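You operate a simulated robot arm through the tools that you are given. There is no shell and no other tool. Be economical: measure what you need, move in short steps, check, and stop when the job is done.

You are at the controls of a simulated two-armed robot. One attempt, no reset.

Task
Sort the button pots into the sorter's cells by size.
Fine: close the lid. Set down upright: what you pick out, button pot.

Only the result counts: the job must be done as asked and must still hold three seconds after the hand-in. Knocking over, shifting, dropping, spilling or breaking anything else fails it. Lids that push on must go on centred and level and be pressed home; caps that screw on are set level and turned clockwise until they are tight.

Robot
Two 7-joint arms with fingered hands on one trunk that stands fixed in place. Base frame: the origin is at the foot of the trunk, x ahead of it, y to its left, z up. Units: mm, rad, N and s.
The left shoulder is at [177, 170, 1028], the right one opposite. With the tool pointing down near the work surface each hand reaches from about 420 to 880 mm from the base axis, measured 20 degrees to its own side. Payload 4 kg a hand.
The TCP of each hand is the grasp point between the finger pads, 26 mm short of the fingertips. In the tool frame z runs along the fingers and y along their closing line. Largest opening 132 mm; the body of the gripper starts 73 mm behind the TCP. The gripper is a hand of 4 fingers: y runs from the thumb to the fingers, the wrist lies at [0, 0, -224] in the tool frame, and closing takes about 1.5 s.
Orientation is that of the tool frame in the base frame, as a unit quaternion [x, y, z, w]. With the fingers straight down and closing along the base's y, the tool's x points along the base's -x, its y along +y and its z along -z.

Tools
- The arms move only by the tool play_rows. It takes "left_series", "right_series" or both (then of equal length, played together; a hand with none holds still); each is a list of rows, each an object (a shift or turn left out is 0, a gripper value left out holds the last) with "offset": the shift along the tool's x, y, z in mm, a list of three; "rotation": the turn, a rotation vector about the tool's x, y, z in rad, a list of three. In form: [{"offset": [tx, ty, tz], "rotation": [ax, ay, az]}, ...]. A call has 1 to 10 rows; each row is the pose to reach, as a shift and turn from the pose commanded when the call began, along the tool's axes at that moment. "left_grip" and "right_grip" are, for a hand that has rows, the closure, from 0 (fully open) to 1 (shut), set as the call begins (left out, the last holds). Each row takes 0.2 s and may step no farther than 50 mm and 0.15 rad from the row before; otherwise, or with a gripper value out of range, the whole call is refused. Where a pose cannot be reached the arm comes as near as it can. A force on the tool above 70 N (or 10 N above the force at the start of the call, whichever is more), or a blocked arm, ends the call early, and 0.2 s more pass. Each finger travels about 108 mm/s and halts on what it meets, pressing with about 32 N; the grip force reading is that of the motor and also rises with nothing between the fingers. The clock runs only during rows and for 0.2 s after the last one: add rows that repeat a pose to give the fingers time. The reply holds the time, the measured pose of the TCP, the force on the tool along the base axes, the opening and the grip force, in the units named above and with some noise, with the torque about the TCP (base axes, N m) and any sound that the robot's microphone picked up.
- Cameras (640 x 400 px; columns grow to the right, rows downward): "scene" is now at [300.9, 51, 1223.1]; the picture's right is [0.56, -0.83, 0.00], its down [-0.27, -0.18, -0.94] and it looks along [0.78, 0.53, -0.33] (base axes); focal length 214 px, centre (320, 200). "left" rides on the left gripper at [-73, 6, -94] in its tool frame; the picture's right is [-0.08, -1.00, 0.00], its down [0.79, -0.06, -0.62] and it looks along [0.61, -0.05, 0.79] (tool axes); focal length 230 px, centre (320, 200). "right" rides on the right gripper at [73, 6, -93] in its tool frame; the picture's right is [-0.08, 1.00, 0.00], its down [-0.78, -0.06, -0.62] and it looks along [-0.62, -0.05, 0.79] (tool axes); focal length 230 px, centre (320, 200). There is no depth. A picture from a camera that has moved, and an enlarged one, comes with that camera's place and axes in the base frame and with its lens.
- snapshot(camera): a new picture of that camera. It takes no simulated time.
- lift_body(by): slides the trunk up (or, below 0, down) by that many mm; the arms and the scene camera ride with it, the base frame stays. It gives what a move gives, with no picture.
- curl_fingers(finger1, finger2, finger3, thumb_bend, hand): sets how far each is bent, from 0 (flat) to 1 (curled in); at 0.3 the hand is open as for a grip, at 0.7 the pads meet at the TCP. One left out holds its place. A second passes; each finger stops where it meets its share of the squeeze, and holds until it gets a number again. A gripper value or a shape takes the hand back. It gives what a move gives, with no picture; readings hold the bend of each and the force on the fingers (four entries, about 0 where the hand has none), thumb and palm.
- preshape(shape, hand): the hand has 4 fingers and takes this shape, open, in about a second: jaw (thumb against the fingers, like two jaws); tri (thumb and two fingers); tip (a fingertip pinch); poke (one finger out to press); point (the index stretched); flat (the hand flat); cup (the hand cupped); fist (a fist). The gripper value then closes the fingers along that shape, each until it touches; the sizes above hold for jaw. It gives what a move gives, with no picture.
- head_to(pan, tilt): turns the head with the scene camera to pan (to the left, within 1.396 rad either way) and tilt (down, from -0.506 to 1.204), counted from straight ahead of the robot. It gives what a move gives.
- zoom(camera, box): a new picture of the part [left, top, right, bottom] of that camera's present view, enlarged. It takes no simulated time.
- close_job(): hands the job in; it is judged then, once.

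Work in short steps. Places have to be worked out from the pictures, the camera data and where the tool is seen: move nearer, look again, correct. Check each grasp and each placing, and mend what went wrong. You have 120 turns and 86 pictures in all, those below and enlarged ones among them. Open the grippers and draw the arms clear of the work before you hand the job in, unless the task says otherwise; then end with one line.

The tools are called after "Emit:" as a command line: name --argument value ..., lists and objects as JSON in quotes. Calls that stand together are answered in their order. play_rows: Moves the arms, as the interface text tells. Its arguments: {"type":"object","properties":{"left_series":{"type":"array","items":{"type":"object","properties":{"offset":{"type":"array","items":{"type":"number"}},"rotation":{"type":"array","items":{"type":"number"}}}}},"left_grip":{"type":"number"},"right_series":{"type":"array","items":{"type":"object","properties":{"offset":{"type":"array","items":{"type":"number"}},"rotation":{"type":"array","items":{"type":"number"}}}}},"right_grip":{"type":"number"}},"required":[]} The other tools are called the same way: lift_body (by) slides the trunk up or down; preshape (shape, hand) gives the hand a shape; curl_fingers (finger1, finger2, finger3, thumb_bend, hand) moves the fingers one by one; head_to (pan, tilt) turns the head that bears the scene camera; snapshot (camera) takes a picture; zoom (camera, box) takes an enlarged picture of a part of a camera's view; close_job () hands the job in.

At the start:

```text
time: 0.0
left_position: [431.2, 468.8, 1174.1]
left_orientation: [0.0, 1.0, 0.0, 0.0]
left_contact_force: [0.8, -0.1, -0.1]
left_wrist_torque: [0.01, -0.02, -0.04]
left_grip_width: 131.7
left_finger_force: 0.1
left_shape: jaw
left_bend: [0.3, 0.3, 0.3, 0.3]
left_finger forces: [0.1, 0.0, 0.0, 0.0, 0.0, 0.0]
right_position: [460.0, -0.9, 1148.0]
right_orientation: [-0.001, 1.0, 0.0, -0.001]
right_contact_force: [0.2, 0.0, 0.2]
right_wrist_torque: [-0.01, 0.0, -0.02]
right_grip_width: 132.0
right_finger_force: 0.1
right_shape: jaw
right_bend: [0.3, 0.3, 0.3, 0.3]
right_finger forces: [0.0, 0.1, 0.0, 0.0, 0.1, 0.0]
trunk travel left (down, up): [-50.0, 301.0]
head pan, tilt: [0.592, 0.337]
```

scene: 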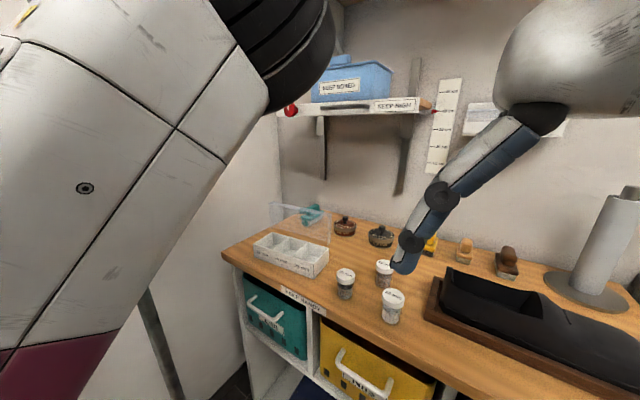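
right: 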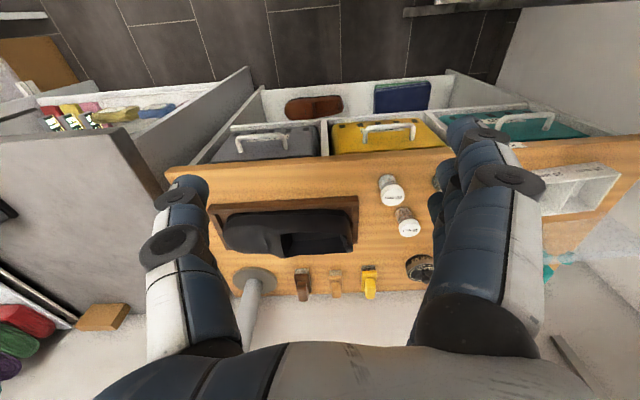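
left: 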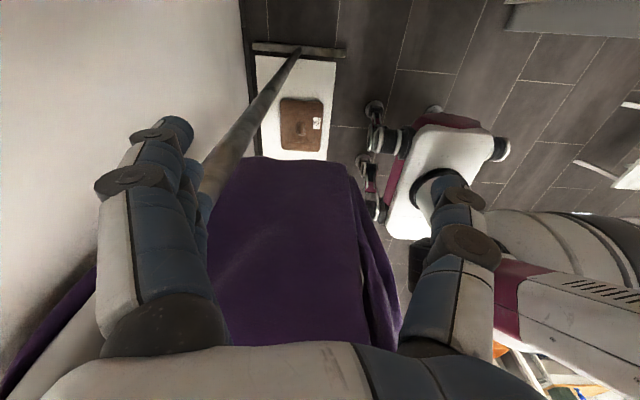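

The scene shows a sorter with an open clear lid and three small labelled pots. I'll zoom in on the sorter and the pots to read labels.

Emit:
zoom --camera "scene" --box '[240, 190, 440, 330]'

Emit:
zoom --camera "scene" --box '[240, 190, 340, 290]'

Emit:
zoom --camera "scene" --box '[320, 240, 420, 330]'

```text
2.86 times, centred on (340, 260) of scene
camera zoom: at [300.9, 51.0, 1223.1], right [0.56, -0.83, 0.0], down [-0.27, -0.18, -0.94], along [0.78, 0.53, -0.33], focal length 613 px, centre (263, 29)
```

zoom: 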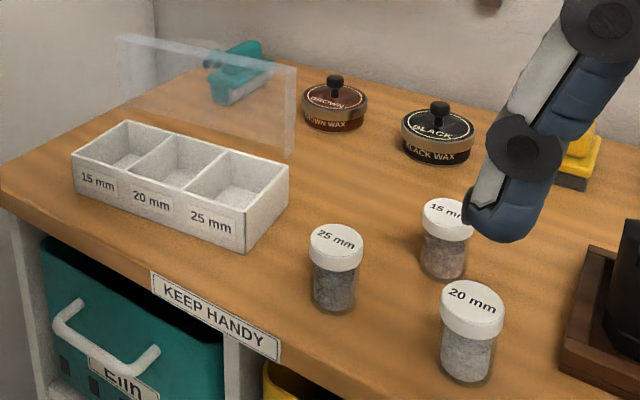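

```text
4.00 times, centred on (290, 240) of scene
camera zoom: at [300.9, 51.0, 1223.1], right [0.56, -0.83, 0.0], down [-0.27, -0.18, -0.94], along [0.78, 0.53, -0.33], focal length 858 px, centre (440, 40)
```

zoom: 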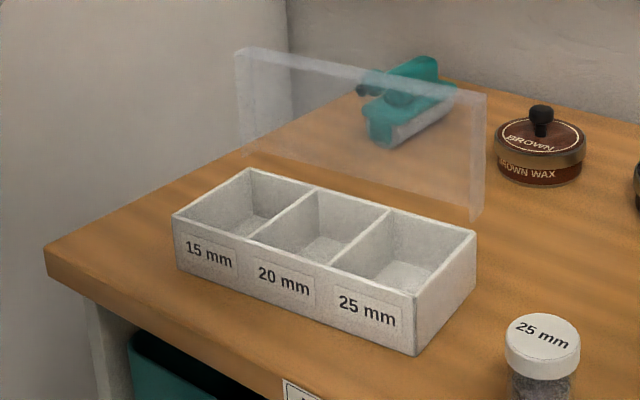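

```text
4.44 times, centred on (370, 285) of scene
camera zoom: at [300.9, 51.0, 1223.1], right [0.56, -0.83, 0.0], down [-0.27, -0.18, -0.94], along [0.78, 0.53, -0.33], focal length 953 px, centre (98, -178)
```

zoom: 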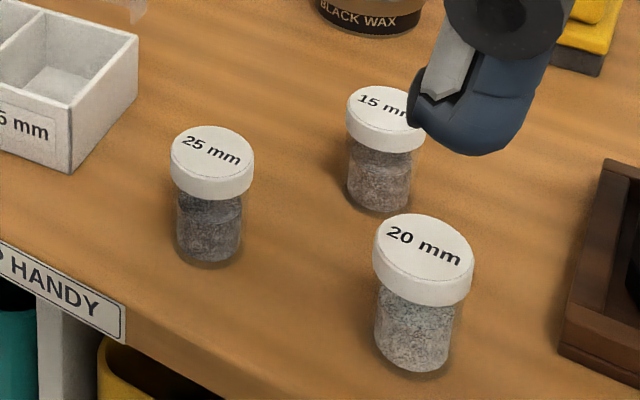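

Labels read: cells from left are 15/20/25 mm. I estimate pots at 25mm≈[651,219], 20mm≈[646,116], 15mm≈[734,160], tops ≈ z 919, and the sorter rim at ≈904. I'll pull the right arm away and bring the left hand high above the 25 mm pot.

Emit:
play_rows --left_series '[{"offset": [-27, -31, 5]}, {"offset": [-54, -62, 10]}, {"offset": [-81, -93, 15]}, {"offset": [-108, -125, 20]}, {"offset": [-135, -156, 25]}, {"offset": [-162, -187, 30]}, {"offset": [-190, -218, 40]}, {"offset": [-219, -250, 54]}, {"offset": [-219, -250, 54]}]' --right_series '[{"offset": [0, -35, 0]}, {"offset": [0, -70, 0]}, {"offset": [0, -105, 0]}, {"offset": [0, -140, 0]}, {"offset": [0, -175, 0]}, {"offset": [0, -210, 0]}, {"offset": [0, -245, 0]}, {"offset": [0, -260, 0]}, {"offset": [0, -260, 0]}]'

Emit:
snapshot --camera "scene"

Emit:
snapshot --camera "left"

```text
time: 2.2
left_position: [685.5, 268.4, 1127.3]
left_orientation: [-0.026, 0.999, -0.026, -0.005]
left_contact_force: [0.3, 0.2, 0.1]
left_wrist_torque: [-0.04, -0.03, 0.03]
left_grip_width: 132.3
left_finger_force: 0.1
left_shape: jaw
left_bend: [0.3, 0.3, 0.3, 0.3]
left_finger forces: [0.0, 0.1, 0.0, 0.1, 0.0, 0.0]
left hand out of reach, approached as far as the arm can: row 3, 4, 5, 6, 7, 8, 9
right_position: [463.3, -251.6, 1136.1]
right_orientation: [0.0, 1.0, 0.001, -0.001]
right_contact_force: [-0.1, -0.3, 1.0]
right_wrist_torque: [-0.03, 0.04, -0.01]
right_grip_width: 131.6
right_finger_force: 0.1
right_shape: jaw
right_bend: [0.3, 0.3, 0.3, 0.3]
right_finger forces: [0.1, 0.1, 0.1, 0.1, 0.0, 0.0]
right hand out of reach, approached as far as the arm can: row 7, 8, 9
trunk travel left (down, up): [-50.0, 301.0]
head pan, tilt: [0.592, 0.337]
stopped in row 9 (left hand): the arm was blocked; the commanded pose is now the measured one
```

```text
79 pictures are left
camera scene: at [301.7, 51.3, 1222.7], right [0.56, -0.83, 0.0], down [-0.28, -0.18, -0.94], along [0.78, 0.53, -0.33], focal length 214 px, centre (320, 200)
```

scene: 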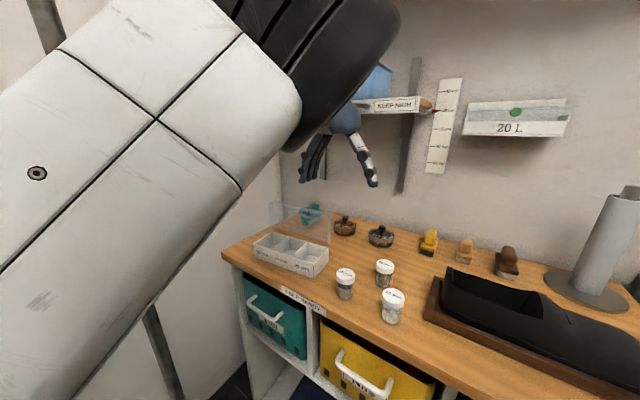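

```text
78 pictures are left
camera left: at [760.4, 282.4, 1219.6], right [0.13, -0.99, 0.05], down [-0.78, -0.07, 0.63], along [-0.62, -0.12, -0.78], focal length 230 px, centre (320, 200)
```

left: 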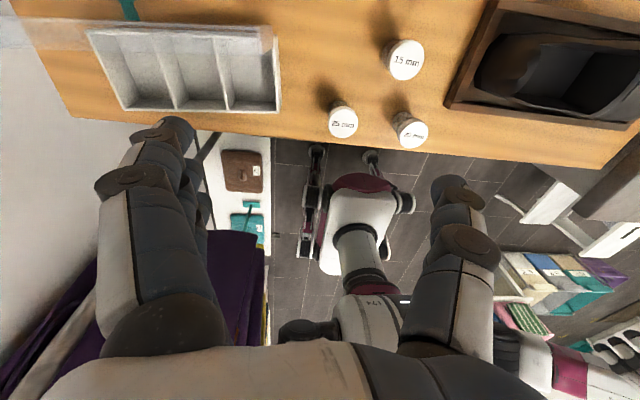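

Reach is limited this high up; raising the trunk will put the wrist in a more comfortable range. The hand camera confirms my positions within ~6 mm.

Emit:
lift_body --by 130

```text
time: 3.8
left_position: [655.8, 263.2, 1307.4]
left_orientation: [-0.021, 0.999, -0.024, 0.037]
left_contact_force: [0.0, -0.3, -0.5]
left_wrist_torque: [0.0, 0.01, 0.01]
left_grip_width: 131.7
left_finger_force: 0.2
left_shape: jaw
left_bend: [0.3, 0.3, 0.3, 0.3]
left_finger forces: [0.1, 0.0, 0.0, 0.0, 0.1, 0.1]
right_position: [463.9, -250.6, 1264.6]
right_orientation: [0.0, 1.0, 0.0, -0.001]
right_contact_force: [-0.6, 0.5, -0.6]
right_wrist_torque: [-0.01, 0.01, 0.03]
right_grip_width: 131.9
right_finger_force: 0.1
right_shape: jaw
right_bend: [0.3, 0.3, 0.3, 0.3]
right_finger forces: [0.1, 0.1, 0.0, 0.1, 0.0, 0.0]
trunk travel left (down, up): [-180.0, 171.0]
head pan, tilt: [0.592, 0.337]
```

Now straighten the orientation and descend to about [652,221,1050] above the 25 mm pot.

Emit:
play_rows --left_series '[{"offset": [4, -5, 43], "rotation": [-0.008, 0.012, 0.007]}, {"offset": [8, -10, 86], "rotation": [-0.016, 0.024, 0.014]}, {"offset": [12, -15, 129], "rotation": [-0.024, 0.037, 0.021]}, {"offset": [16, -20, 172], "rotation": [-0.032, 0.05, 0.028]}, {"offset": [20, -25, 215], "rotation": [-0.04, 0.062, 0.035]}, {"offset": [24.8, -29.5, 258], "rotation": [-0.048, 0.074, 0.042]}, {"offset": [24.8, -29.5, 258], "rotation": [-0.048, 0.074, 0.042]}]'

Emit:
snapshot --camera "left"

Emit:
snapshot --camera "scene"

```text
time: 5.4
left_position: [648.7, 223.1, 1050.4]
left_orientation: [-0.001, 1.0, 0.0, 0.003]
left_contact_force: [0.1, -0.7, 0.2]
left_wrist_torque: [0.0, 0.02, 0.0]
left_grip_width: 131.9
left_finger_force: 0.0
left_shape: jaw
left_bend: [0.3, 0.3, 0.3, 0.3]
left_finger forces: [0.0, 0.0, 0.0, 0.0, 0.1, 0.0]
right_position: [461.9, -251.3, 1268.0]
right_orientation: [0.0, 1.0, 0.001, 0.001]
right_contact_force: [0.7, -0.5, 0.1]
right_wrist_torque: [-0.01, 0.0, 0.02]
right_grip_width: 131.9
right_finger_force: 0.0
right_shape: jaw
right_bend: [0.3, 0.3, 0.3, 0.3]
right_finger forces: [0.0, 0.0, 0.0, 0.1, 0.1, 0.0]
trunk travel left (down, up): [-180.0, 171.0]
head pan, tilt: [0.592, 0.337]
```

```text
77 pictures are left
camera left: at [722.6, 229.1, 1144.8], right [0.08, -1.0, 0.0], down [-0.79, -0.06, 0.61], along [-0.61, -0.05, -0.79], focal length 230 px, centre (320, 200)
```

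left: 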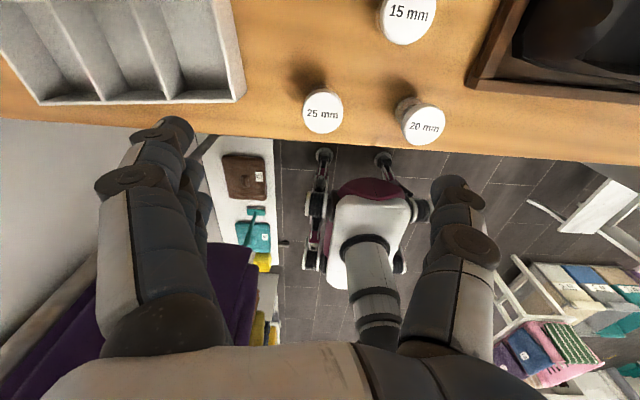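

```text
76 pictures are left
camera scene: at [167.8, 50.9, 1371.1], right [0.56, -0.83, 0.0], down [-0.27, -0.18, -0.94], along [0.78, 0.53, -0.33], focal length 214 px, centre (320, 200)
```

scene: 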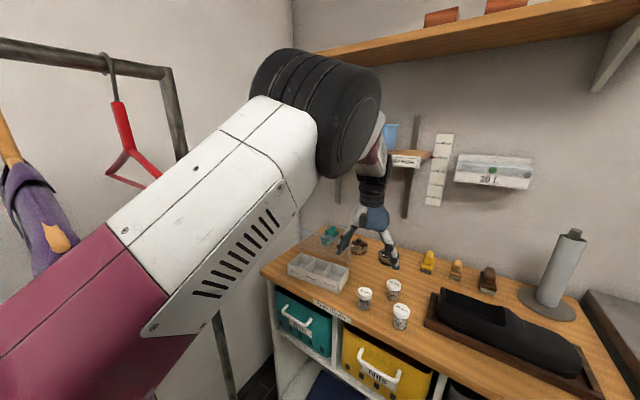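

The 25 mm cap triangulates to ≈[656,221]. I'll descend to z≈985 and look again.

Emit:
play_rows --left_series '[{"offset": [-3, -1, 33], "rotation": [0, 0.003, 0]}, {"offset": [-6, -2, 65], "rotation": [0, 0.006, 0]}, {"offset": [-6, -2, 65], "rotation": [0, 0.006, 0]}]'

Emit:
snapshot --camera "left"

Emit:
zoom --camera "scene" --box '[270, 200, 430, 340]'

```text
time: 6.2
left_position: [656.3, 218.9, 985.8]
left_orientation: [0.0, 1.0, 0.0, -0.001]
left_contact_force: [0.4, -0.1, 0.0]
left_wrist_torque: [0.03, 0.0, -0.01]
left_grip_width: 131.9
left_finger_force: 0.0
left_shape: jaw
left_bend: [0.3, 0.3, 0.3, 0.3]
left_finger forces: [0.0, 0.1, 0.1, 0.0, 0.0, 0.0]
right_position: [461.9, -251.8, 1267.3]
right_orientation: [0.001, 1.0, 0.001, 0.0]
right_contact_force: [0.1, 0.1, -0.4]
right_wrist_torque: [0.0, 0.0, 0.0]
right_grip_width: 131.9
right_finger_force: 0.1
right_shape: jaw
right_bend: [0.3, 0.3, 0.3, 0.3]
right_finger forces: [0.0, 0.1, 0.0, 0.1, 0.0, 0.0]
trunk travel left (down, up): [-180.0, 171.0]
head pan, tilt: [0.592, 0.337]
```

```text
75 pictures are left
camera left: at [730.9, 224.8, 1079.0], right [0.08, -1.0, 0.0], down [-0.78, -0.06, 0.62], along [-0.62, -0.05, -0.79], focal length 230 px, centre (320, 200)
```

left: 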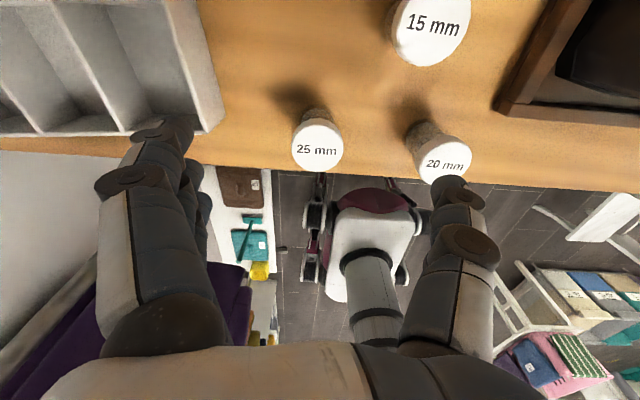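

```text
2.86 times, centred on (350, 270) of scene
camera zoom: at [168.1, 51.0, 1371.1], right [0.56, -0.83, 0.0], down [-0.27, -0.18, -0.94], along [0.78, 0.53, -0.33], focal length 613 px, centre (234, 0)
```

zoom: 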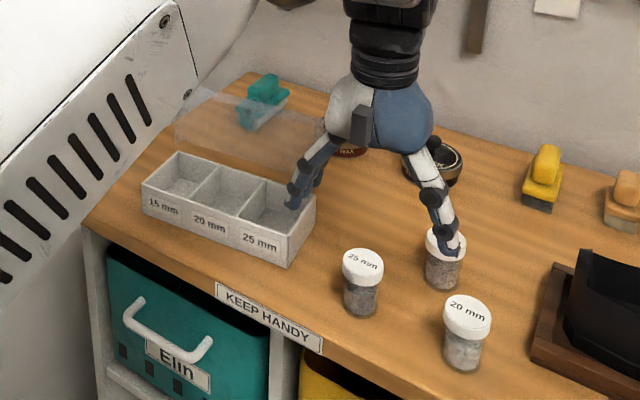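

The cap is at ≈[656,220], right under the hand. The thumb fully open would be near the 20 mm pot, so I'll narrow the opening to about 65 mm first.

Emit:
play_rows --left_series '[{"offset": [0, 1, 0]}, {"offset": [0, 1, 0]}, {"offset": [0, 1, 0]}, {"offset": [0, 1, 0]}]' --left_grip 0.48

Emit:
snapshot --camera "left"

```text
time: 7.2
left_position: [657.2, 219.4, 986.4]
left_orientation: [-0.001, 1.0, 0.0, -0.001]
left_contact_force: [0.6, -0.9, 0.0]
left_wrist_torque: [0.04, -0.01, 0.01]
left_grip_width: 69.4
left_finger_force: 0.1
left_shape: jaw
left_bend: [0.72, 0.72, 0.72, 0.7]
left_finger forces: [0.0, 0.1, 0.1, 0.0, 0.0, 0.0]
right_position: [463.2, -251.1, 1265.9]
right_orientation: [0.0, 1.0, 0.002, 0.0]
right_contact_force: [0.5, -0.7, 0.4]
right_wrist_torque: [0.0, 0.0, 0.02]
right_grip_width: 131.7
right_finger_force: 0.0
right_shape: jaw
right_bend: [0.3, 0.3, 0.3, 0.3]
right_finger forces: [0.0, 0.0, 0.0, 0.0, 0.0, 0.0]
trunk travel left (down, up): [-180.0, 171.0]
head pan, tilt: [0.592, 0.337]
```

```text
73 pictures are left
camera left: at [731.4, 225.9, 1079.4], right [0.08, -1.0, 0.0], down [-0.78, -0.06, 0.62], along [-0.62, -0.05, -0.79], focal length 230 px, centre (320, 200)
```

left: 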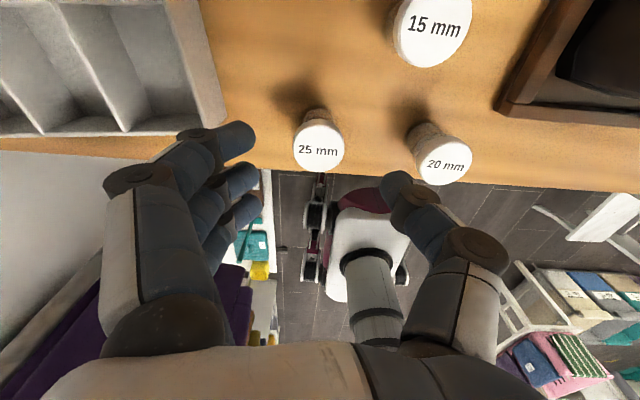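

Opening is ~69 mm now. I descend so that the TCP sits just above the cap top (fingertips about at cap skirt level), then look.

Emit:
play_rows --left_series '[{"offset": [0, 0, 30]}, {"offset": [0, 0, 60]}, {"offset": [0, 0, 60]}]'

Emit:
snapshot --camera "left"

Emit:
zoom --camera "scene" --box '[290, 210, 430, 340]'

```text
time: 8.0
left_position: [656.1, 220.6, 925.3]
left_orientation: [-0.001, 1.0, 0.0, -0.001]
left_contact_force: [-1.2, 0.2, 0.5]
left_wrist_torque: [0.0, -0.01, -0.01]
left_grip_width: 69.5
left_finger_force: 0.1
left_shape: jaw
left_bend: [0.72, 0.72, 0.72, 0.7]
left_finger forces: [0.1, 0.0, 0.0, 0.0, 0.0, 0.0]
right_position: [461.9, -251.3, 1266.1]
right_orientation: [-0.001, 1.0, 0.001, 0.0]
right_contact_force: [0.1, 1.0, -0.5]
right_wrist_torque: [-0.02, -0.04, -0.02]
right_grip_width: 132.0
right_finger_force: 0.0
right_shape: jaw
right_bend: [0.3, 0.3, 0.3, 0.3]
right_finger forces: [0.0, 0.0, 0.0, 0.1, 0.0, 0.0]
trunk travel left (down, up): [-180.0, 171.0]
head pan, tilt: [0.592, 0.337]
```

```text
72 pictures are left
camera left: at [731.1, 227.3, 1019.4], right [0.08, -1.0, 0.0], down [-0.78, -0.06, 0.62], along [-0.62, -0.05, -0.79], focal length 230 px, centre (320, 200)
```

left: 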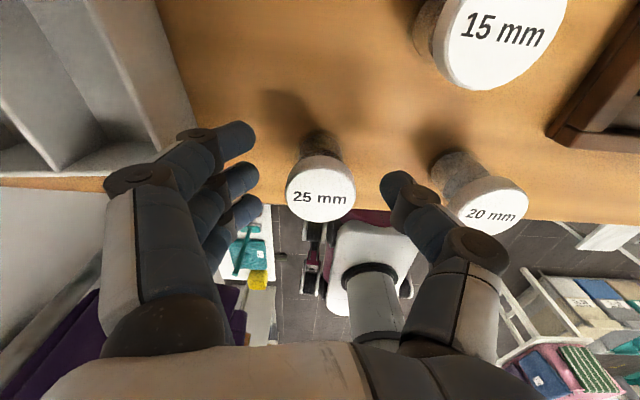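

```text
3.08 times, centred on (360, 275) of scene
camera zoom: at [168.2, 51.0, 1371.0], right [0.56, -0.83, 0.0], down [-0.27, -0.18, -0.94], along [0.78, 0.53, -0.33], focal length 660 px, centre (197, -31)
```

zoom: 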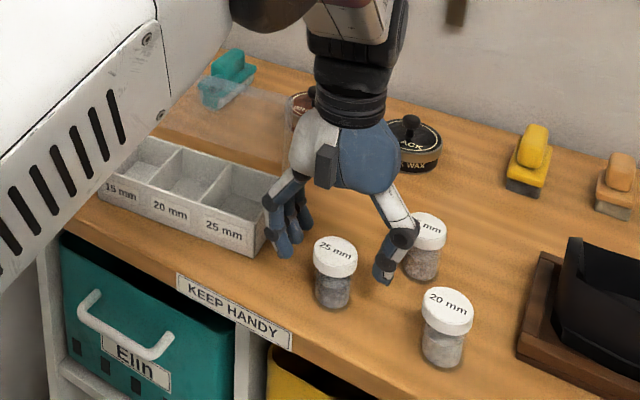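

Alignment looks right (midpoint of tips coincides with the cap in both views). Closing on the cap.

Emit:
play_rows --left_series '[{"offset": [0, 0, 0]}, {"offset": [0, 0, 0]}, {"offset": [0, 0, 0]}, {"offset": [0, 0, 0]}, {"offset": [0, 0, 0]}]' --left_grip 1.0

Emit:
snapshot --camera "left"

Emit:
zoom --camera "scene" --box '[290, 210, 430, 340]'

```text
time: 9.2
left_position: [656.8, 221.4, 926.0]
left_orientation: [-0.001, 1.0, 0.0, -0.001]
left_contact_force: [0.5, -0.6, -0.3]
left_wrist_torque: [-0.02, 0.03, 0.01]
left_grip_width: 22.5
left_finger_force: 32.4
left_shape: jaw
left_bend: [0.69, 0.72, 0.72, 0.71]
left_finger forces: [0.0, 13.9, 13.5, 0.0, 27.2, 0.1]
right_position: [462.0, -251.7, 1266.1]
right_orientation: [-0.001, 1.0, 0.001, 0.0]
right_contact_force: [0.8, -0.3, -0.3]
right_wrist_torque: [-0.04, -0.03, 0.0]
right_grip_width: 131.8
right_finger_force: 0.0
right_shape: jaw
right_bend: [0.3, 0.3, 0.3, 0.3]
right_finger forces: [0.0, 0.1, 0.1, 0.0, 0.0, 0.0]
trunk travel left (down, up): [-180.0, 171.0]
head pan, tilt: [0.592, 0.337]
```

```text
70 pictures are left
camera left: at [731.3, 227.3, 1019.3], right [0.08, -1.0, 0.0], down [-0.78, -0.06, 0.62], along [-0.62, -0.05, -0.79], focal length 230 px, centre (320, 200)
```

left: 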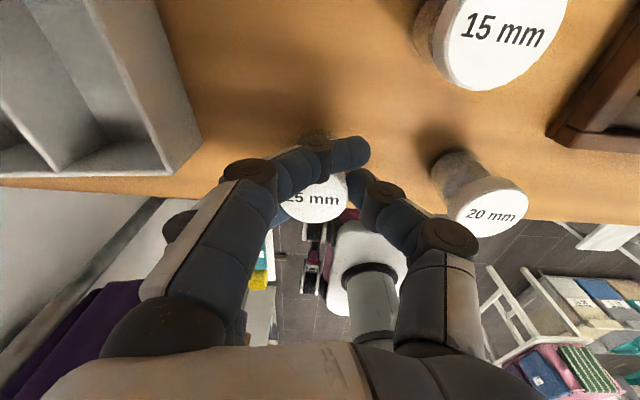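

```text
3.08 times, centred on (360, 275) of scene
camera zoom: at [168.5, 51.0, 1370.9], right [0.56, -0.83, 0.0], down [-0.27, -0.18, -0.94], along [0.78, 0.53, -0.33], focal length 660 px, centre (197, -31)
```

zoom: 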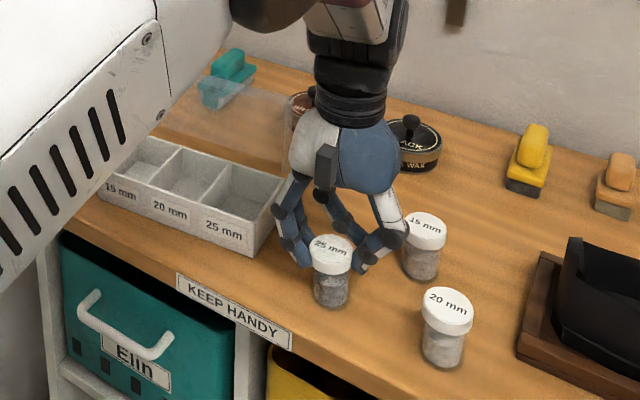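

Two fingers (≈14 N each) and the thumb (≈27 N) hold the cap; the front finger curled past it, forming a three-point grip. Lift a little and check.

Emit:
play_rows --left_series '[{"offset": [0, 0, -10]}, {"offset": [0, 0, -20]}, {"offset": [0, 0, -30]}, {"offset": [0, 0, -30]}]'

Emit:
snapshot --camera "left"

Emit:
zoom --camera "scene" --box '[300, 220, 400, 320]'

```text
time: 10.2
left_position: [657.8, 222.0, 956.5]
left_orientation: [-0.001, 1.0, 0.0, -0.001]
left_contact_force: [0.3, 0.6, 0.0]
left_wrist_torque: [-0.01, -0.04, 0.0]
left_grip_width: 22.1
left_finger_force: 32.4
left_shape: jaw
left_bend: [0.69, 0.72, 0.72, 0.71]
left_finger forces: [0.1, 14.0, 13.7, 0.0, 27.1, 0.0]
right_position: [462.6, -252.3, 1266.3]
right_orientation: [0.0, 1.0, 0.001, -0.001]
right_contact_force: [0.3, -0.2, 0.1]
right_wrist_torque: [-0.05, 0.0, 0.01]
right_grip_width: 131.9
right_finger_force: 0.1
right_shape: jaw
right_bend: [0.3, 0.3, 0.3, 0.3]
right_finger forces: [0.1, 0.1, 0.0, 0.0, 0.1, 0.0]
trunk travel left (down, up): [-180.0, 171.0]
head pan, tilt: [0.592, 0.337]
```

```text
68 pictures are left
camera left: at [731.6, 227.6, 1049.2], right [0.08, -1.0, 0.0], down [-0.78, -0.06, 0.62], along [-0.62, -0.05, -0.79], focal length 230 px, centre (320, 200)
```

left: 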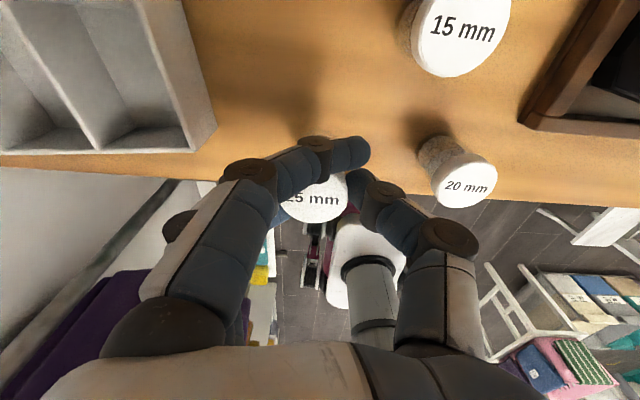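

```text
4.00 times, centred on (350, 270) of scene
camera zoom: at [168.8, 51.1, 1370.8], right [0.56, -0.83, 0.0], down [-0.27, -0.18, -0.94], along [0.78, 0.53, -0.33], focal length 858 px, centre (200, -80)
```

zoom: 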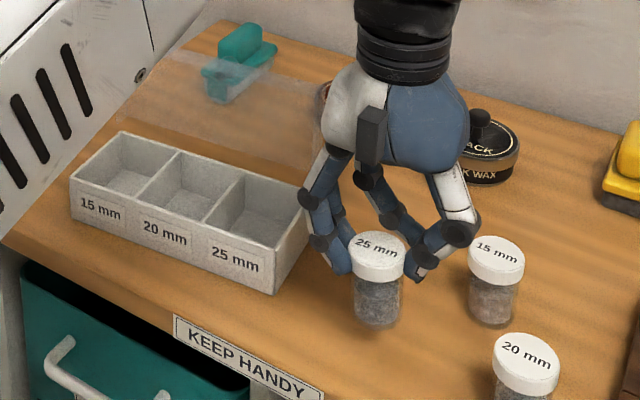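

Pot held upright, centred at about TCP + (−1, +3). Now lift higher and carry over the 25 mm cell centre, ≈[696,346].

Emit:
play_rows --left_series '[{"offset": [0, 0, -39]}, {"offset": [-8, 24, -39]}, {"offset": [-16, 48, -39]}, {"offset": [-24, 73, -39]}, {"offset": [-32, 98, -39]}, {"offset": [-39, 121, -39]}, {"offset": [-39, 121, -39]}]'

Emit:
snapshot --camera "left"

Emit:
zoom --camera "scene" --box '[270, 200, 390, 300]'

```text
time: 11.8
left_position: [695.9, 342.0, 994.1]
left_orientation: [-0.001, 1.0, 0.0, -0.001]
left_contact_force: [-1.6, -0.4, -0.8]
left_wrist_torque: [0.02, 0.0, 0.0]
left_grip_width: 21.9
left_finger_force: 31.9
left_shape: jaw
left_bend: [0.69, 0.72, 0.72, 0.71]
left_finger forces: [0.0, 14.0, 13.8, 0.1, 27.2, 0.0]
right_position: [462.4, -251.2, 1266.3]
right_orientation: [-0.001, 1.0, 0.001, -0.001]
right_contact_force: [-0.2, 0.3, -0.3]
right_wrist_torque: [0.03, 0.01, -0.02]
right_grip_width: 132.0
right_finger_force: 0.0
right_shape: jaw
right_bend: [0.3, 0.3, 0.3, 0.3]
right_finger forces: [0.0, 0.0, 0.0, 0.0, 0.0, 0.0]
trunk travel left (down, up): [-180.0, 171.0]
head pan, tilt: [0.592, 0.337]
```

```text
66 pictures are left
camera left: at [768.7, 347.7, 1088.0], right [0.08, -1.0, 0.0], down [-0.78, -0.06, 0.62], along [-0.62, -0.05, -0.79], focal length 230 px, centre (320, 200)
```

left: 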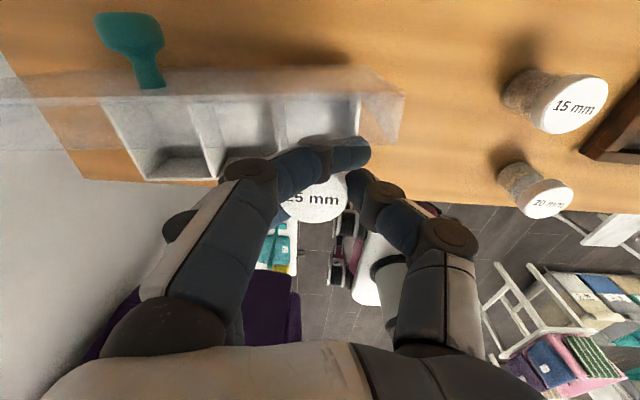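

```text
4.00 times, centred on (330, 250) of scene
camera zoom: at [168.4, 50.8, 1371.0], right [0.56, -0.83, 0.0], down [-0.27, -0.18, -0.94], along [0.78, 0.53, -0.33], focal length 858 px, centre (280, 0)
```

zoom: 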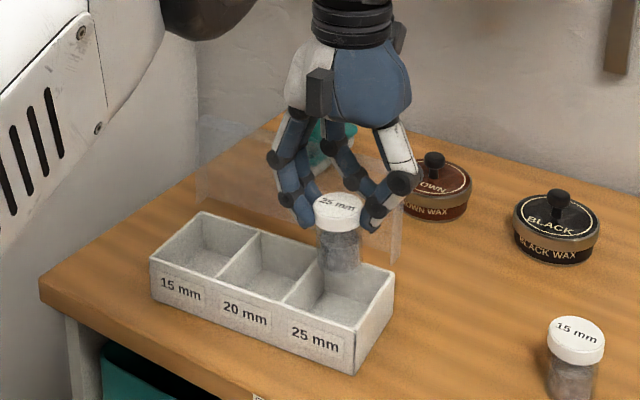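

Pot bottom ≈[691,342], cell centre ≈[697,343]; a small +x shift and descend most of the way, slowly, watching force.

Emit:
play_rows --left_series '[{"offset": [-4, 0, 0]}, {"offset": [-4, 0, 15]}, {"offset": [-4, 0, 30]}, {"offset": [-4, 0, 42]}, {"offset": [-4, 0, 54]}, {"offset": [-4, 0, 54]}]'

Emit:
snapshot --camera "left"

Emit:
zoom --camera "scene" --box '[280, 200, 380, 300]'

```text
time: 13.2
left_position: [698.4, 342.8, 941.0]
left_orientation: [0.0, 1.0, -0.001, -0.001]
left_contact_force: [0.0, -0.1, 0.0]
left_wrist_torque: [-0.04, -0.03, 0.01]
left_grip_width: 22.2
left_finger_force: 32.1
left_shape: jaw
left_bend: [0.69, 0.72, 0.72, 0.71]
left_finger forces: [0.0, 14.2, 13.8, 0.0, 27.1, 0.0]
right_position: [462.5, -251.9, 1267.6]
right_orientation: [0.0, 1.0, 0.0, 0.0]
right_contact_force: [-0.3, 0.6, -0.7]
right_wrist_torque: [0.02, 0.0, -0.01]
right_grip_width: 131.7
right_finger_force: 0.1
right_shape: jaw
right_bend: [0.3, 0.3, 0.3, 0.3]
right_finger forces: [0.1, 0.0, 0.1, 0.0, 0.1, 0.0]
trunk travel left (down, up): [-180.0, 171.0]
head pan, tilt: [0.592, 0.337]
```

```text
64 pictures are left
camera left: at [772.3, 348.3, 1035.4], right [0.08, -1.0, 0.0], down [-0.78, -0.06, 0.62], along [-0.62, -0.05, -0.79], focal length 230 px, centre (320, 200)
```

left: 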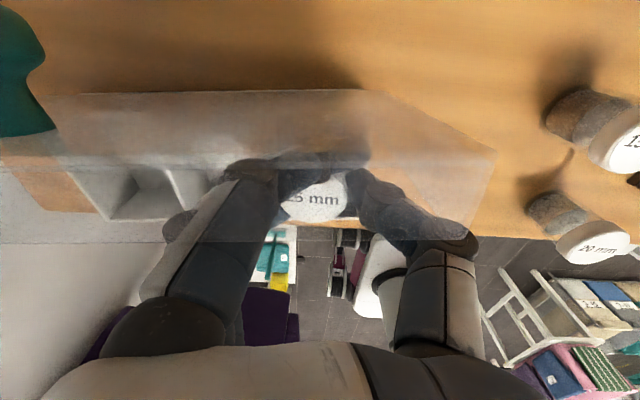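

```text
4.00 times, centred on (330, 250) of scene
camera zoom: at [168.4, 51.0, 1370.9], right [0.56, -0.83, 0.0], down [-0.27, -0.18, -0.94], along [0.78, 0.53, -0.33], focal length 858 px, centre (280, 0)
```

zoom: 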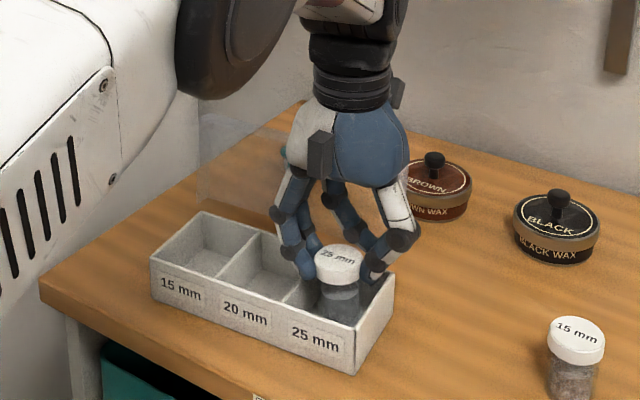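

Going in cleanly. Lower another 9 mm and check the force.

Emit:
play_rows --left_series '[{"offset": [0, 0, 4]}, {"offset": [0, 0, 7]}, {"offset": [0, 0, 9]}, {"offset": [0, 0, 9]}]'

Emit:
play_rows --left_series '[{"offset": [0, 0, 1.5]}, {"offset": [0, 0, 3]}, {"offset": [0, 0, 3]}]'

Emit:
zoom --camera "scene" --box '[290, 220, 370, 300]'

```text
time: 14.2
left_position: [698.7, 342.7, 931.9]
left_orientation: [-0.001, 1.0, 0.001, -0.001]
left_contact_force: [0.1, 0.6, -1.1]
left_wrist_torque: [-0.02, 0.06, 0.0]
left_grip_width: 21.9
left_finger_force: 32.2
left_shape: jaw
left_bend: [0.69, 0.72, 0.72, 0.71]
left_finger forces: [0.0, 14.1, 13.7, 0.0, 27.2, 0.0]
right_position: [462.9, -250.8, 1265.5]
right_orientation: [0.0, 1.0, 0.001, 0.0]
right_contact_force: [-0.2, -0.8, 0.1]
right_wrist_torque: [0.0, 0.0, 0.01]
right_grip_width: 132.2
right_finger_force: 0.2
right_shape: jaw
right_bend: [0.3, 0.3, 0.3, 0.3]
right_finger forces: [0.0, 0.0, 0.1, 0.1, 0.1, 0.1]
trunk travel left (down, up): [-180.0, 171.0]
head pan, tilt: [0.592, 0.337]
```

```text
time: 15.0
left_position: [699.0, 340.8, 929.0]
left_orientation: [-0.001, 1.0, 0.0, -0.001]
left_contact_force: [0.4, 1.1, 1.0]
left_wrist_torque: [0.05, -0.01, -0.05]
left_grip_width: 22.0
left_finger_force: 32.5
left_shape: jaw
left_bend: [0.69, 0.72, 0.72, 0.71]
left_finger forces: [0.1, 14.2, 14.0, 0.1, 27.6, 0.0]
right_position: [461.8, -251.4, 1266.4]
right_orientation: [0.0, 1.0, 0.0, 0.0]
right_contact_force: [-0.1, 0.2, 0.1]
right_wrist_torque: [0.01, -0.03, 0.0]
right_grip_width: 131.9
right_finger_force: 0.2
right_shape: jaw
right_bend: [0.3, 0.3, 0.3, 0.3]
right_finger forces: [0.0, 0.1, 0.0, 0.0, 0.0, 0.1]
trunk travel left (down, up): [-180.0, 171.0]
head pan, tilt: [0.592, 0.337]
```

```text
5.00 times, centred on (330, 260) of scene
camera zoom: at [168.4, 51.0, 1371.0], right [0.56, -0.83, 0.0], down [-0.27, -0.18, -0.94], along [0.78, 0.53, -0.33], focal length 1072 px, centre (270, -100)
```

zoom: 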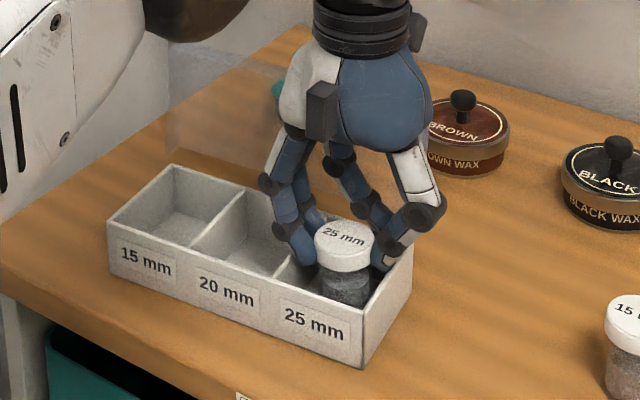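

No clear contact yet; lower in 1.5 mm steps.

Emit:
play_rows --left_series '[{"offset": [0, 0, 1]}, {"offset": [0, 0, 1.5]}, {"offset": [0, 0, 1.5]}]'

```text
time: 15.8
left_position: [698.2, 340.9, 930.0]
left_orientation: [-0.001, 1.0, -0.001, -0.001]
left_contact_force: [-0.2, 0.1, 9.8]
left_wrist_torque: [0.13, 0.08, -0.01]
left_grip_width: 22.0
left_finger_force: 32.1
left_shape: jaw
left_bend: [0.69, 0.72, 0.72, 0.71]
left_finger forces: [0.1, 14.2, 14.8, 0.0, 30.5, 0.0]
right_position: [461.0, -251.7, 1267.5]
right_orientation: [0.0, 1.0, 0.001, 0.001]
right_contact_force: [-0.7, -0.5, -0.6]
right_wrist_torque: [0.0, -0.03, -0.02]
right_grip_width: 131.9
right_finger_force: 0.0
right_shape: jaw
right_bend: [0.3, 0.3, 0.3, 0.3]
right_finger forces: [0.0, 0.1, 0.0, 0.0, 0.1, 0.0]
trunk travel left (down, up): [-180.0, 171.0]
head pan, tilt: [0.592, 0.337]
```

Contact at ~10 N: pot seated. Relieve 1 mm, then open slightly.

Emit:
play_rows --left_series '[{"offset": [0, 0, -1]}, {"offset": [0, 0, -1]}, {"offset": [0, 0, -1]}, {"offset": [0, 0, -1]}]' --left_grip 0.62

Emit:
snapshot --camera "left"

Emit:
zoom --camera "scene" --box '[290, 220, 370, 300]'

```text
time: 16.8
left_position: [698.1, 341.7, 929.3]
left_orientation: [0.0, 1.0, 0.0, -0.001]
left_contact_force: [0.8, 3.9, 8.3]
left_wrist_torque: [0.21, 0.0, 0.09]
left_grip_width: 42.0
left_finger_force: 0.0
left_shape: jaw
left_bend: [0.74, 0.74, 0.75, 0.73]
left_finger forces: [1.0, 4.1, 3.1, 0.0, 9.1, 0.1]
right_position: [461.0, -252.0, 1267.4]
right_orientation: [0.0, 1.0, 0.001, 0.001]
right_contact_force: [-0.3, 0.8, -0.4]
right_wrist_torque: [0.01, -0.04, -0.03]
right_grip_width: 132.0
right_finger_force: 0.0
right_shape: jaw
right_bend: [0.3, 0.3, 0.3, 0.3]
right_finger forces: [0.0, 0.0, 0.1, 0.0, 0.0, 0.0]
trunk travel left (down, up): [-180.0, 171.0]
head pan, tilt: [0.592, 0.337]
```

```text
61 pictures are left
camera left: at [772.3, 348.3, 1022.8], right [0.08, -1.0, 0.0], down [-0.78, -0.06, 0.62], along [-0.62, -0.05, -0.79], focal length 230 px, centre (320, 200)
```

left: 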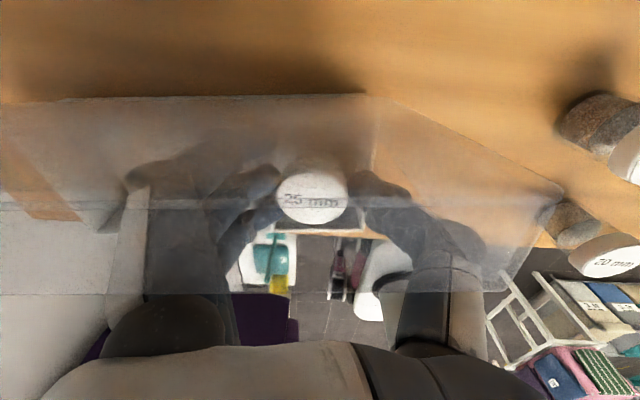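

```text
5.00 times, centred on (330, 260) of scene
camera zoom: at [167.7, 51.0, 1371.1], right [0.56, -0.83, 0.0], down [-0.27, -0.18, -0.94], along [0.78, 0.53, -0.33], focal length 1072 px, centre (270, -100)
```

zoom: 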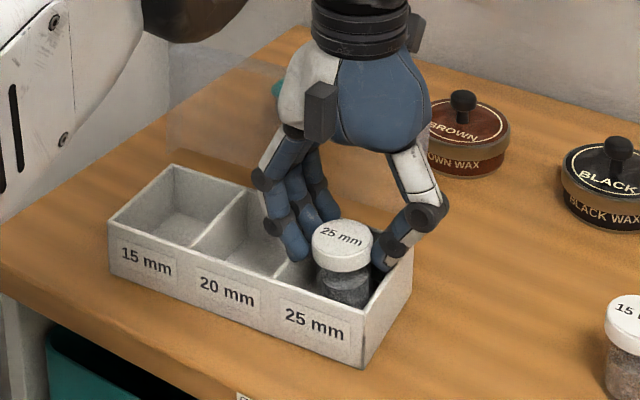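

The fingers are spread between cap and cell walls (light wall pressure). I rise a few mm with slightly more opening as they clear the rim.

Emit:
play_rows --left_series '[{"offset": [0, 0, -2]}, {"offset": [0, 0, -4]}, {"offset": [0, 0, -6]}, {"offset": [0, 0, -6]}]' --left_grip 0.62

Emit:
zoom --camera "scene" --box '[290, 220, 370, 300]'

```text
time: 17.8
left_position: [699.5, 340.4, 934.4]
left_orientation: [0.0, 1.0, 0.0, -0.001]
left_contact_force: [0.3, -0.1, -0.5]
left_wrist_torque: [0.01, -0.01, 0.0]
left_grip_width: 49.3
left_finger_force: 0.1
left_shape: jaw
left_bend: [0.74, 0.74, 0.74, 0.7]
left_finger forces: [0.0, 0.0, 0.0, 0.1, 0.0, 0.1]
right_position: [461.9, -251.9, 1267.2]
right_orientation: [0.0, 1.0, 0.001, 0.0]
right_contact_force: [-0.4, -0.1, -0.3]
right_wrist_torque: [0.01, -0.01, 0.01]
right_grip_width: 132.1
right_finger_force: 0.0
right_shape: jaw
right_bend: [0.3, 0.3, 0.3, 0.3]
right_finger forces: [0.0, 0.1, 0.1, 0.0, 0.0, 0.0]
trunk travel left (down, up): [-180.0, 171.0]
head pan, tilt: [0.592, 0.337]
```

```text
5.00 times, centred on (330, 260) of scene
camera zoom: at [168.7, 51.0, 1370.8], right [0.56, -0.83, 0.0], down [-0.27, -0.18, -0.94], along [0.78, 0.53, -0.33], focal length 1072 px, centre (270, -100)
```

zoom: 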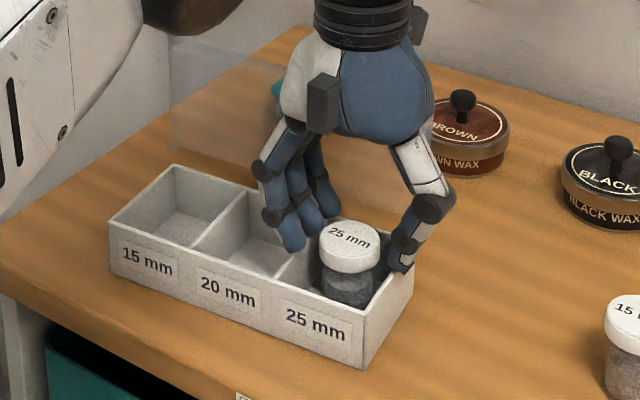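

Free now. Rise well clear and look at the pot.

Emit:
play_rows --left_series '[{"offset": [0, 0, -10]}, {"offset": [0, 0, -30]}, {"offset": [0, 0, -60]}, {"offset": [0, 0, -60]}]'

Emit:
zoom --camera "scene" --box '[290, 220, 370, 300]'

Emit:
snapshot --camera "left"

```text
time: 18.8
left_position: [699.5, 339.8, 994.0]
left_orientation: [-0.001, 1.0, 0.0, -0.001]
left_contact_force: [-0.1, -0.2, 0.5]
left_wrist_torque: [0.0, 0.01, 0.0]
left_grip_width: 49.4
left_finger_force: 0.1
left_shape: jaw
left_bend: [0.74, 0.74, 0.74, 0.7]
left_finger forces: [0.1, 0.0, 0.1, 0.0, 0.1, 0.1]
right_position: [462.7, -251.3, 1266.4]
right_orientation: [0.0, 1.0, 0.001, -0.001]
right_contact_force: [0.3, 0.3, -0.5]
right_wrist_torque: [0.03, 0.01, -0.01]
right_grip_width: 131.8
right_finger_force: 0.0
right_shape: jaw
right_bend: [0.3, 0.3, 0.3, 0.3]
right_finger forces: [0.0, 0.0, 0.1, 0.0, 0.0, 0.1]
trunk travel left (down, up): [-180.0, 171.0]
head pan, tilt: [0.592, 0.337]
```

```text
5.00 times, centred on (330, 260) of scene
camera zoom: at [169.1, 51.2, 1370.7], right [0.56, -0.83, 0.0], down [-0.28, -0.18, -0.94], along [0.78, 0.53, -0.33], focal length 1072 px, centre (270, -100)
```

zoom: 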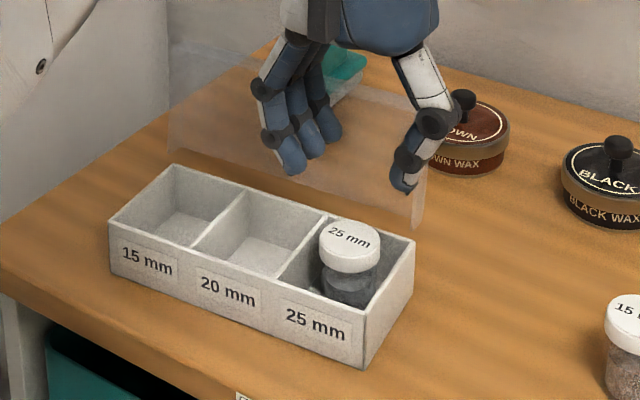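

```text
57 pictures are left
camera left: at [773.6, 347.2, 1088.1], right [0.08, -1.0, 0.0], down [-0.78, -0.06, 0.62], along [-0.62, -0.05, -0.79], focal length 230 px, centre (320, 200)
```

left: 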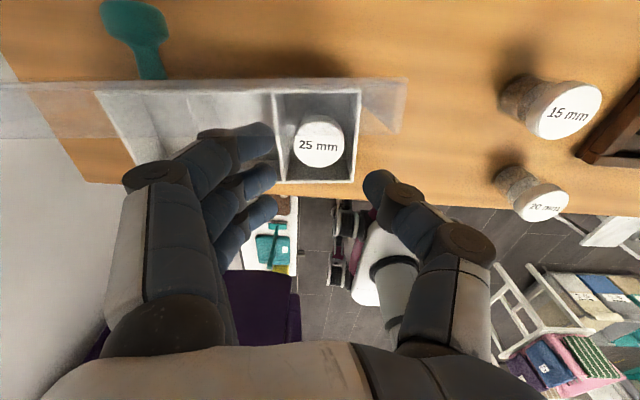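

The pot stands in the 25 mm cell, but the cap may be slightly tilted; zoom closer.

Emit:
zoom --camera "scene" --box '[316, 242, 346, 272]'

Emit:
zoom --camera "left" --box '[270, 85, 370, 195]'

```text
13.33 times, centred on (331, 257) of scene
camera zoom: at [169.1, 51.2, 1370.7], right [0.56, -0.83, 0.0], down [-0.28, -0.18, -0.94], along [0.78, 0.53, -0.33], focal length 2860 px, centre (173, -560)
```

zoom: 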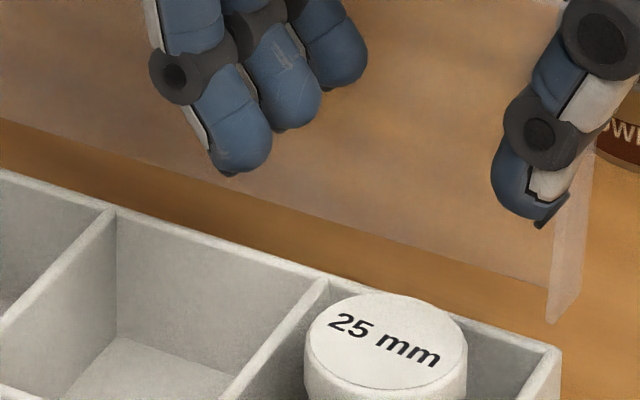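

```text
3.64 times, centred on (320, 140) of left
camera zoom: at [773.6, 347.2, 1088.1], right [0.08, -1.0, 0.0], down [-0.78, -0.06, 0.62], along [-0.62, -0.05, -0.79], focal length 837 px, centre (320, 418)
```

zoom: 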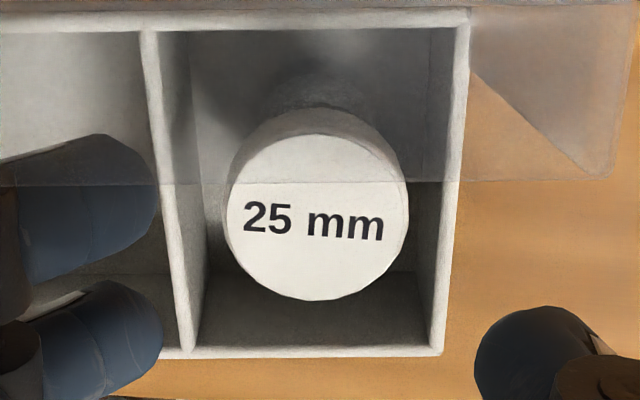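

Emit:
zoom --camera "scene" --box '[316, 258, 346, 288]'

```text
13.33 times, centred on (331, 273) of scene
camera zoom: at [169.1, 51.2, 1370.7], right [0.56, -0.83, 0.0], down [-0.28, -0.18, -0.94], along [0.78, 0.53, -0.33], focal length 2860 px, centre (173, -773)
```

zoom: 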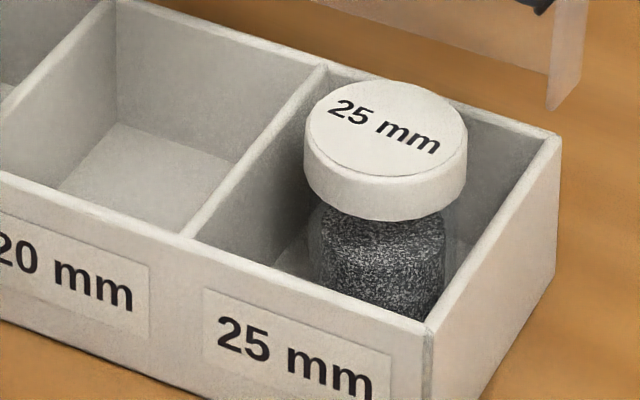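

The 25 mm pot stands upright in its cell. Next, the 20 mm pot at ≈[651,119]: travel over it at z≈994.

Emit:
play_rows --left_series '[{"offset": [8, -37, 0]}, {"offset": [16, -74, 0]}, {"offset": [24, -111, 0]}, {"offset": [32, -148, 0]}, {"offset": [40, -185, 0]}, {"offset": [48, -221, 0]}, {"offset": [48, -221, 0]}]' --left_grip 0.48

Emit:
snapshot --camera "left"

Emit:
zoom --camera "scene" --box '[320, 210, 460, 340]'

```text
time: 20.4
left_position: [652.7, 121.3, 997.1]
left_orientation: [-0.004, 1.0, -0.002, -0.002]
left_contact_force: [1.3, 0.1, -0.5]
left_wrist_torque: [0.01, 0.01, 0.02]
left_grip_width: 67.9
left_finger_force: 0.0
left_shape: jaw
left_bend: [0.73, 0.73, 0.73, 0.7]
left_finger forces: [0.1, 0.0, 0.0, 0.1, 0.0, 0.0]
right_position: [461.6, -251.3, 1266.2]
right_orientation: [0.0, 1.0, 0.001, -0.001]
right_contact_force: [-0.2, 0.5, -0.3]
right_wrist_torque: [0.01, -0.02, -0.01]
right_grip_width: 131.9
right_finger_force: 0.1
right_shape: jaw
right_bend: [0.3, 0.3, 0.3, 0.3]
right_finger forces: [0.0, 0.0, 0.1, 0.0, 0.0, 0.0]
trunk travel left (down, up): [-180.0, 171.0]
head pan, tilt: [0.592, 0.337]
```

```text
53 pictures are left
camera left: at [726.6, 128.7, 1090.3], right [0.08, -1.0, 0.0], down [-0.78, -0.06, 0.62], along [-0.62, -0.05, -0.79], focal length 230 px, centre (320, 200)
```

left: 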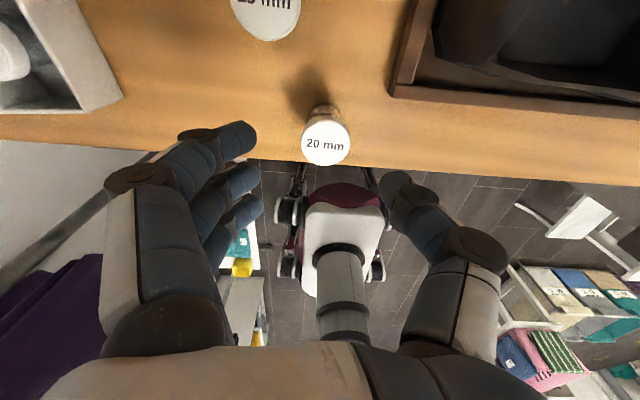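

```text
3.08 times, centred on (390, 275) of scene
camera zoom: at [168.6, 51.1, 1370.9], right [0.56, -0.83, 0.0], down [-0.27, -0.18, -0.94], along [0.78, 0.53, -0.33], focal length 660 px, centre (105, -31)
```

zoom: 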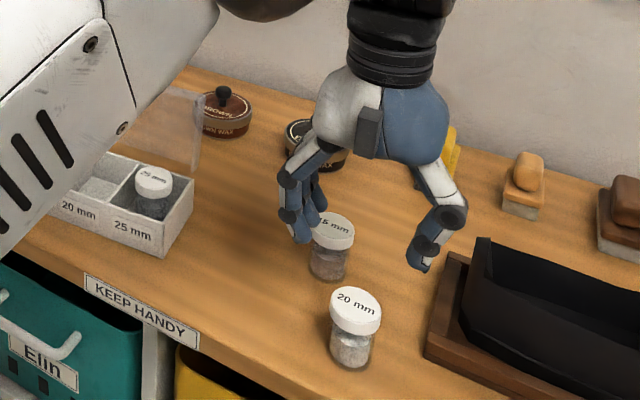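

The 20 mm cap is at ≈[653,118], just below the hand. Descend to TCP z≈929 and check.

Emit:
play_rows --left_series '[{"offset": [0, -1.5, 30], "rotation": [-0.004, -0.004, 0.008]}, {"offset": [0, -2.5, 58], "rotation": [-0.004, -0.004, 0.008]}, {"offset": [0, -2.5, 68], "rotation": [-0.004, -0.004, 0.008]}, {"offset": [0, -2.5, 68], "rotation": [-0.004, -0.004, 0.008]}]'

Emit:
snapshot --camera "left"

```text
time: 21.4
left_position: [654.8, 122.3, 928.5]
left_orientation: [-0.003, 1.0, -0.001, 0.002]
left_contact_force: [-1.2, 0.1, 1.0]
left_wrist_torque: [0.0, -0.02, -0.02]
left_grip_width: 68.1
left_finger_force: 0.0
left_shape: jaw
left_bend: [0.73, 0.73, 0.73, 0.7]
left_finger forces: [0.0, 0.0, 0.0, 0.0, 0.0, 0.0]
right_position: [461.7, -251.4, 1266.1]
right_orientation: [0.001, 1.0, 0.002, 0.001]
right_contact_force: [-1.0, 0.5, -0.2]
right_wrist_torque: [-0.01, 0.01, 0.02]
right_grip_width: 131.8
right_finger_force: 0.0
right_shape: jaw
right_bend: [0.3, 0.3, 0.3, 0.3]
right_finger forces: [0.0, 0.1, 0.1, 0.0, 0.0, 0.0]
trunk travel left (down, up): [-180.0, 171.0]
head pan, tilt: [0.592, 0.337]
```

```text
51 pictures are left
camera left: at [727.7, 129.5, 1023.0], right [0.08, -1.0, 0.0], down [-0.79, -0.06, 0.61], along [-0.61, -0.05, -0.79], focal length 230 px, centre (320, 200)
```

left: 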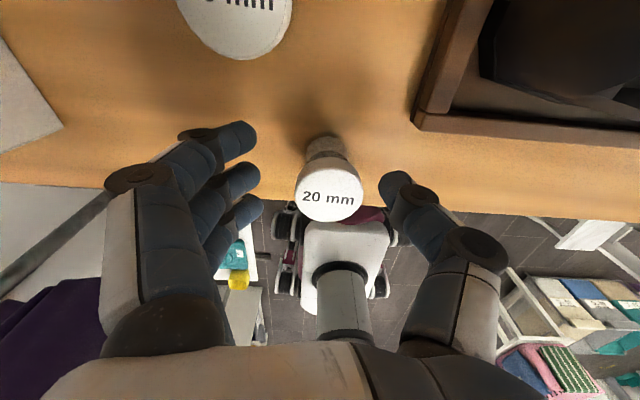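

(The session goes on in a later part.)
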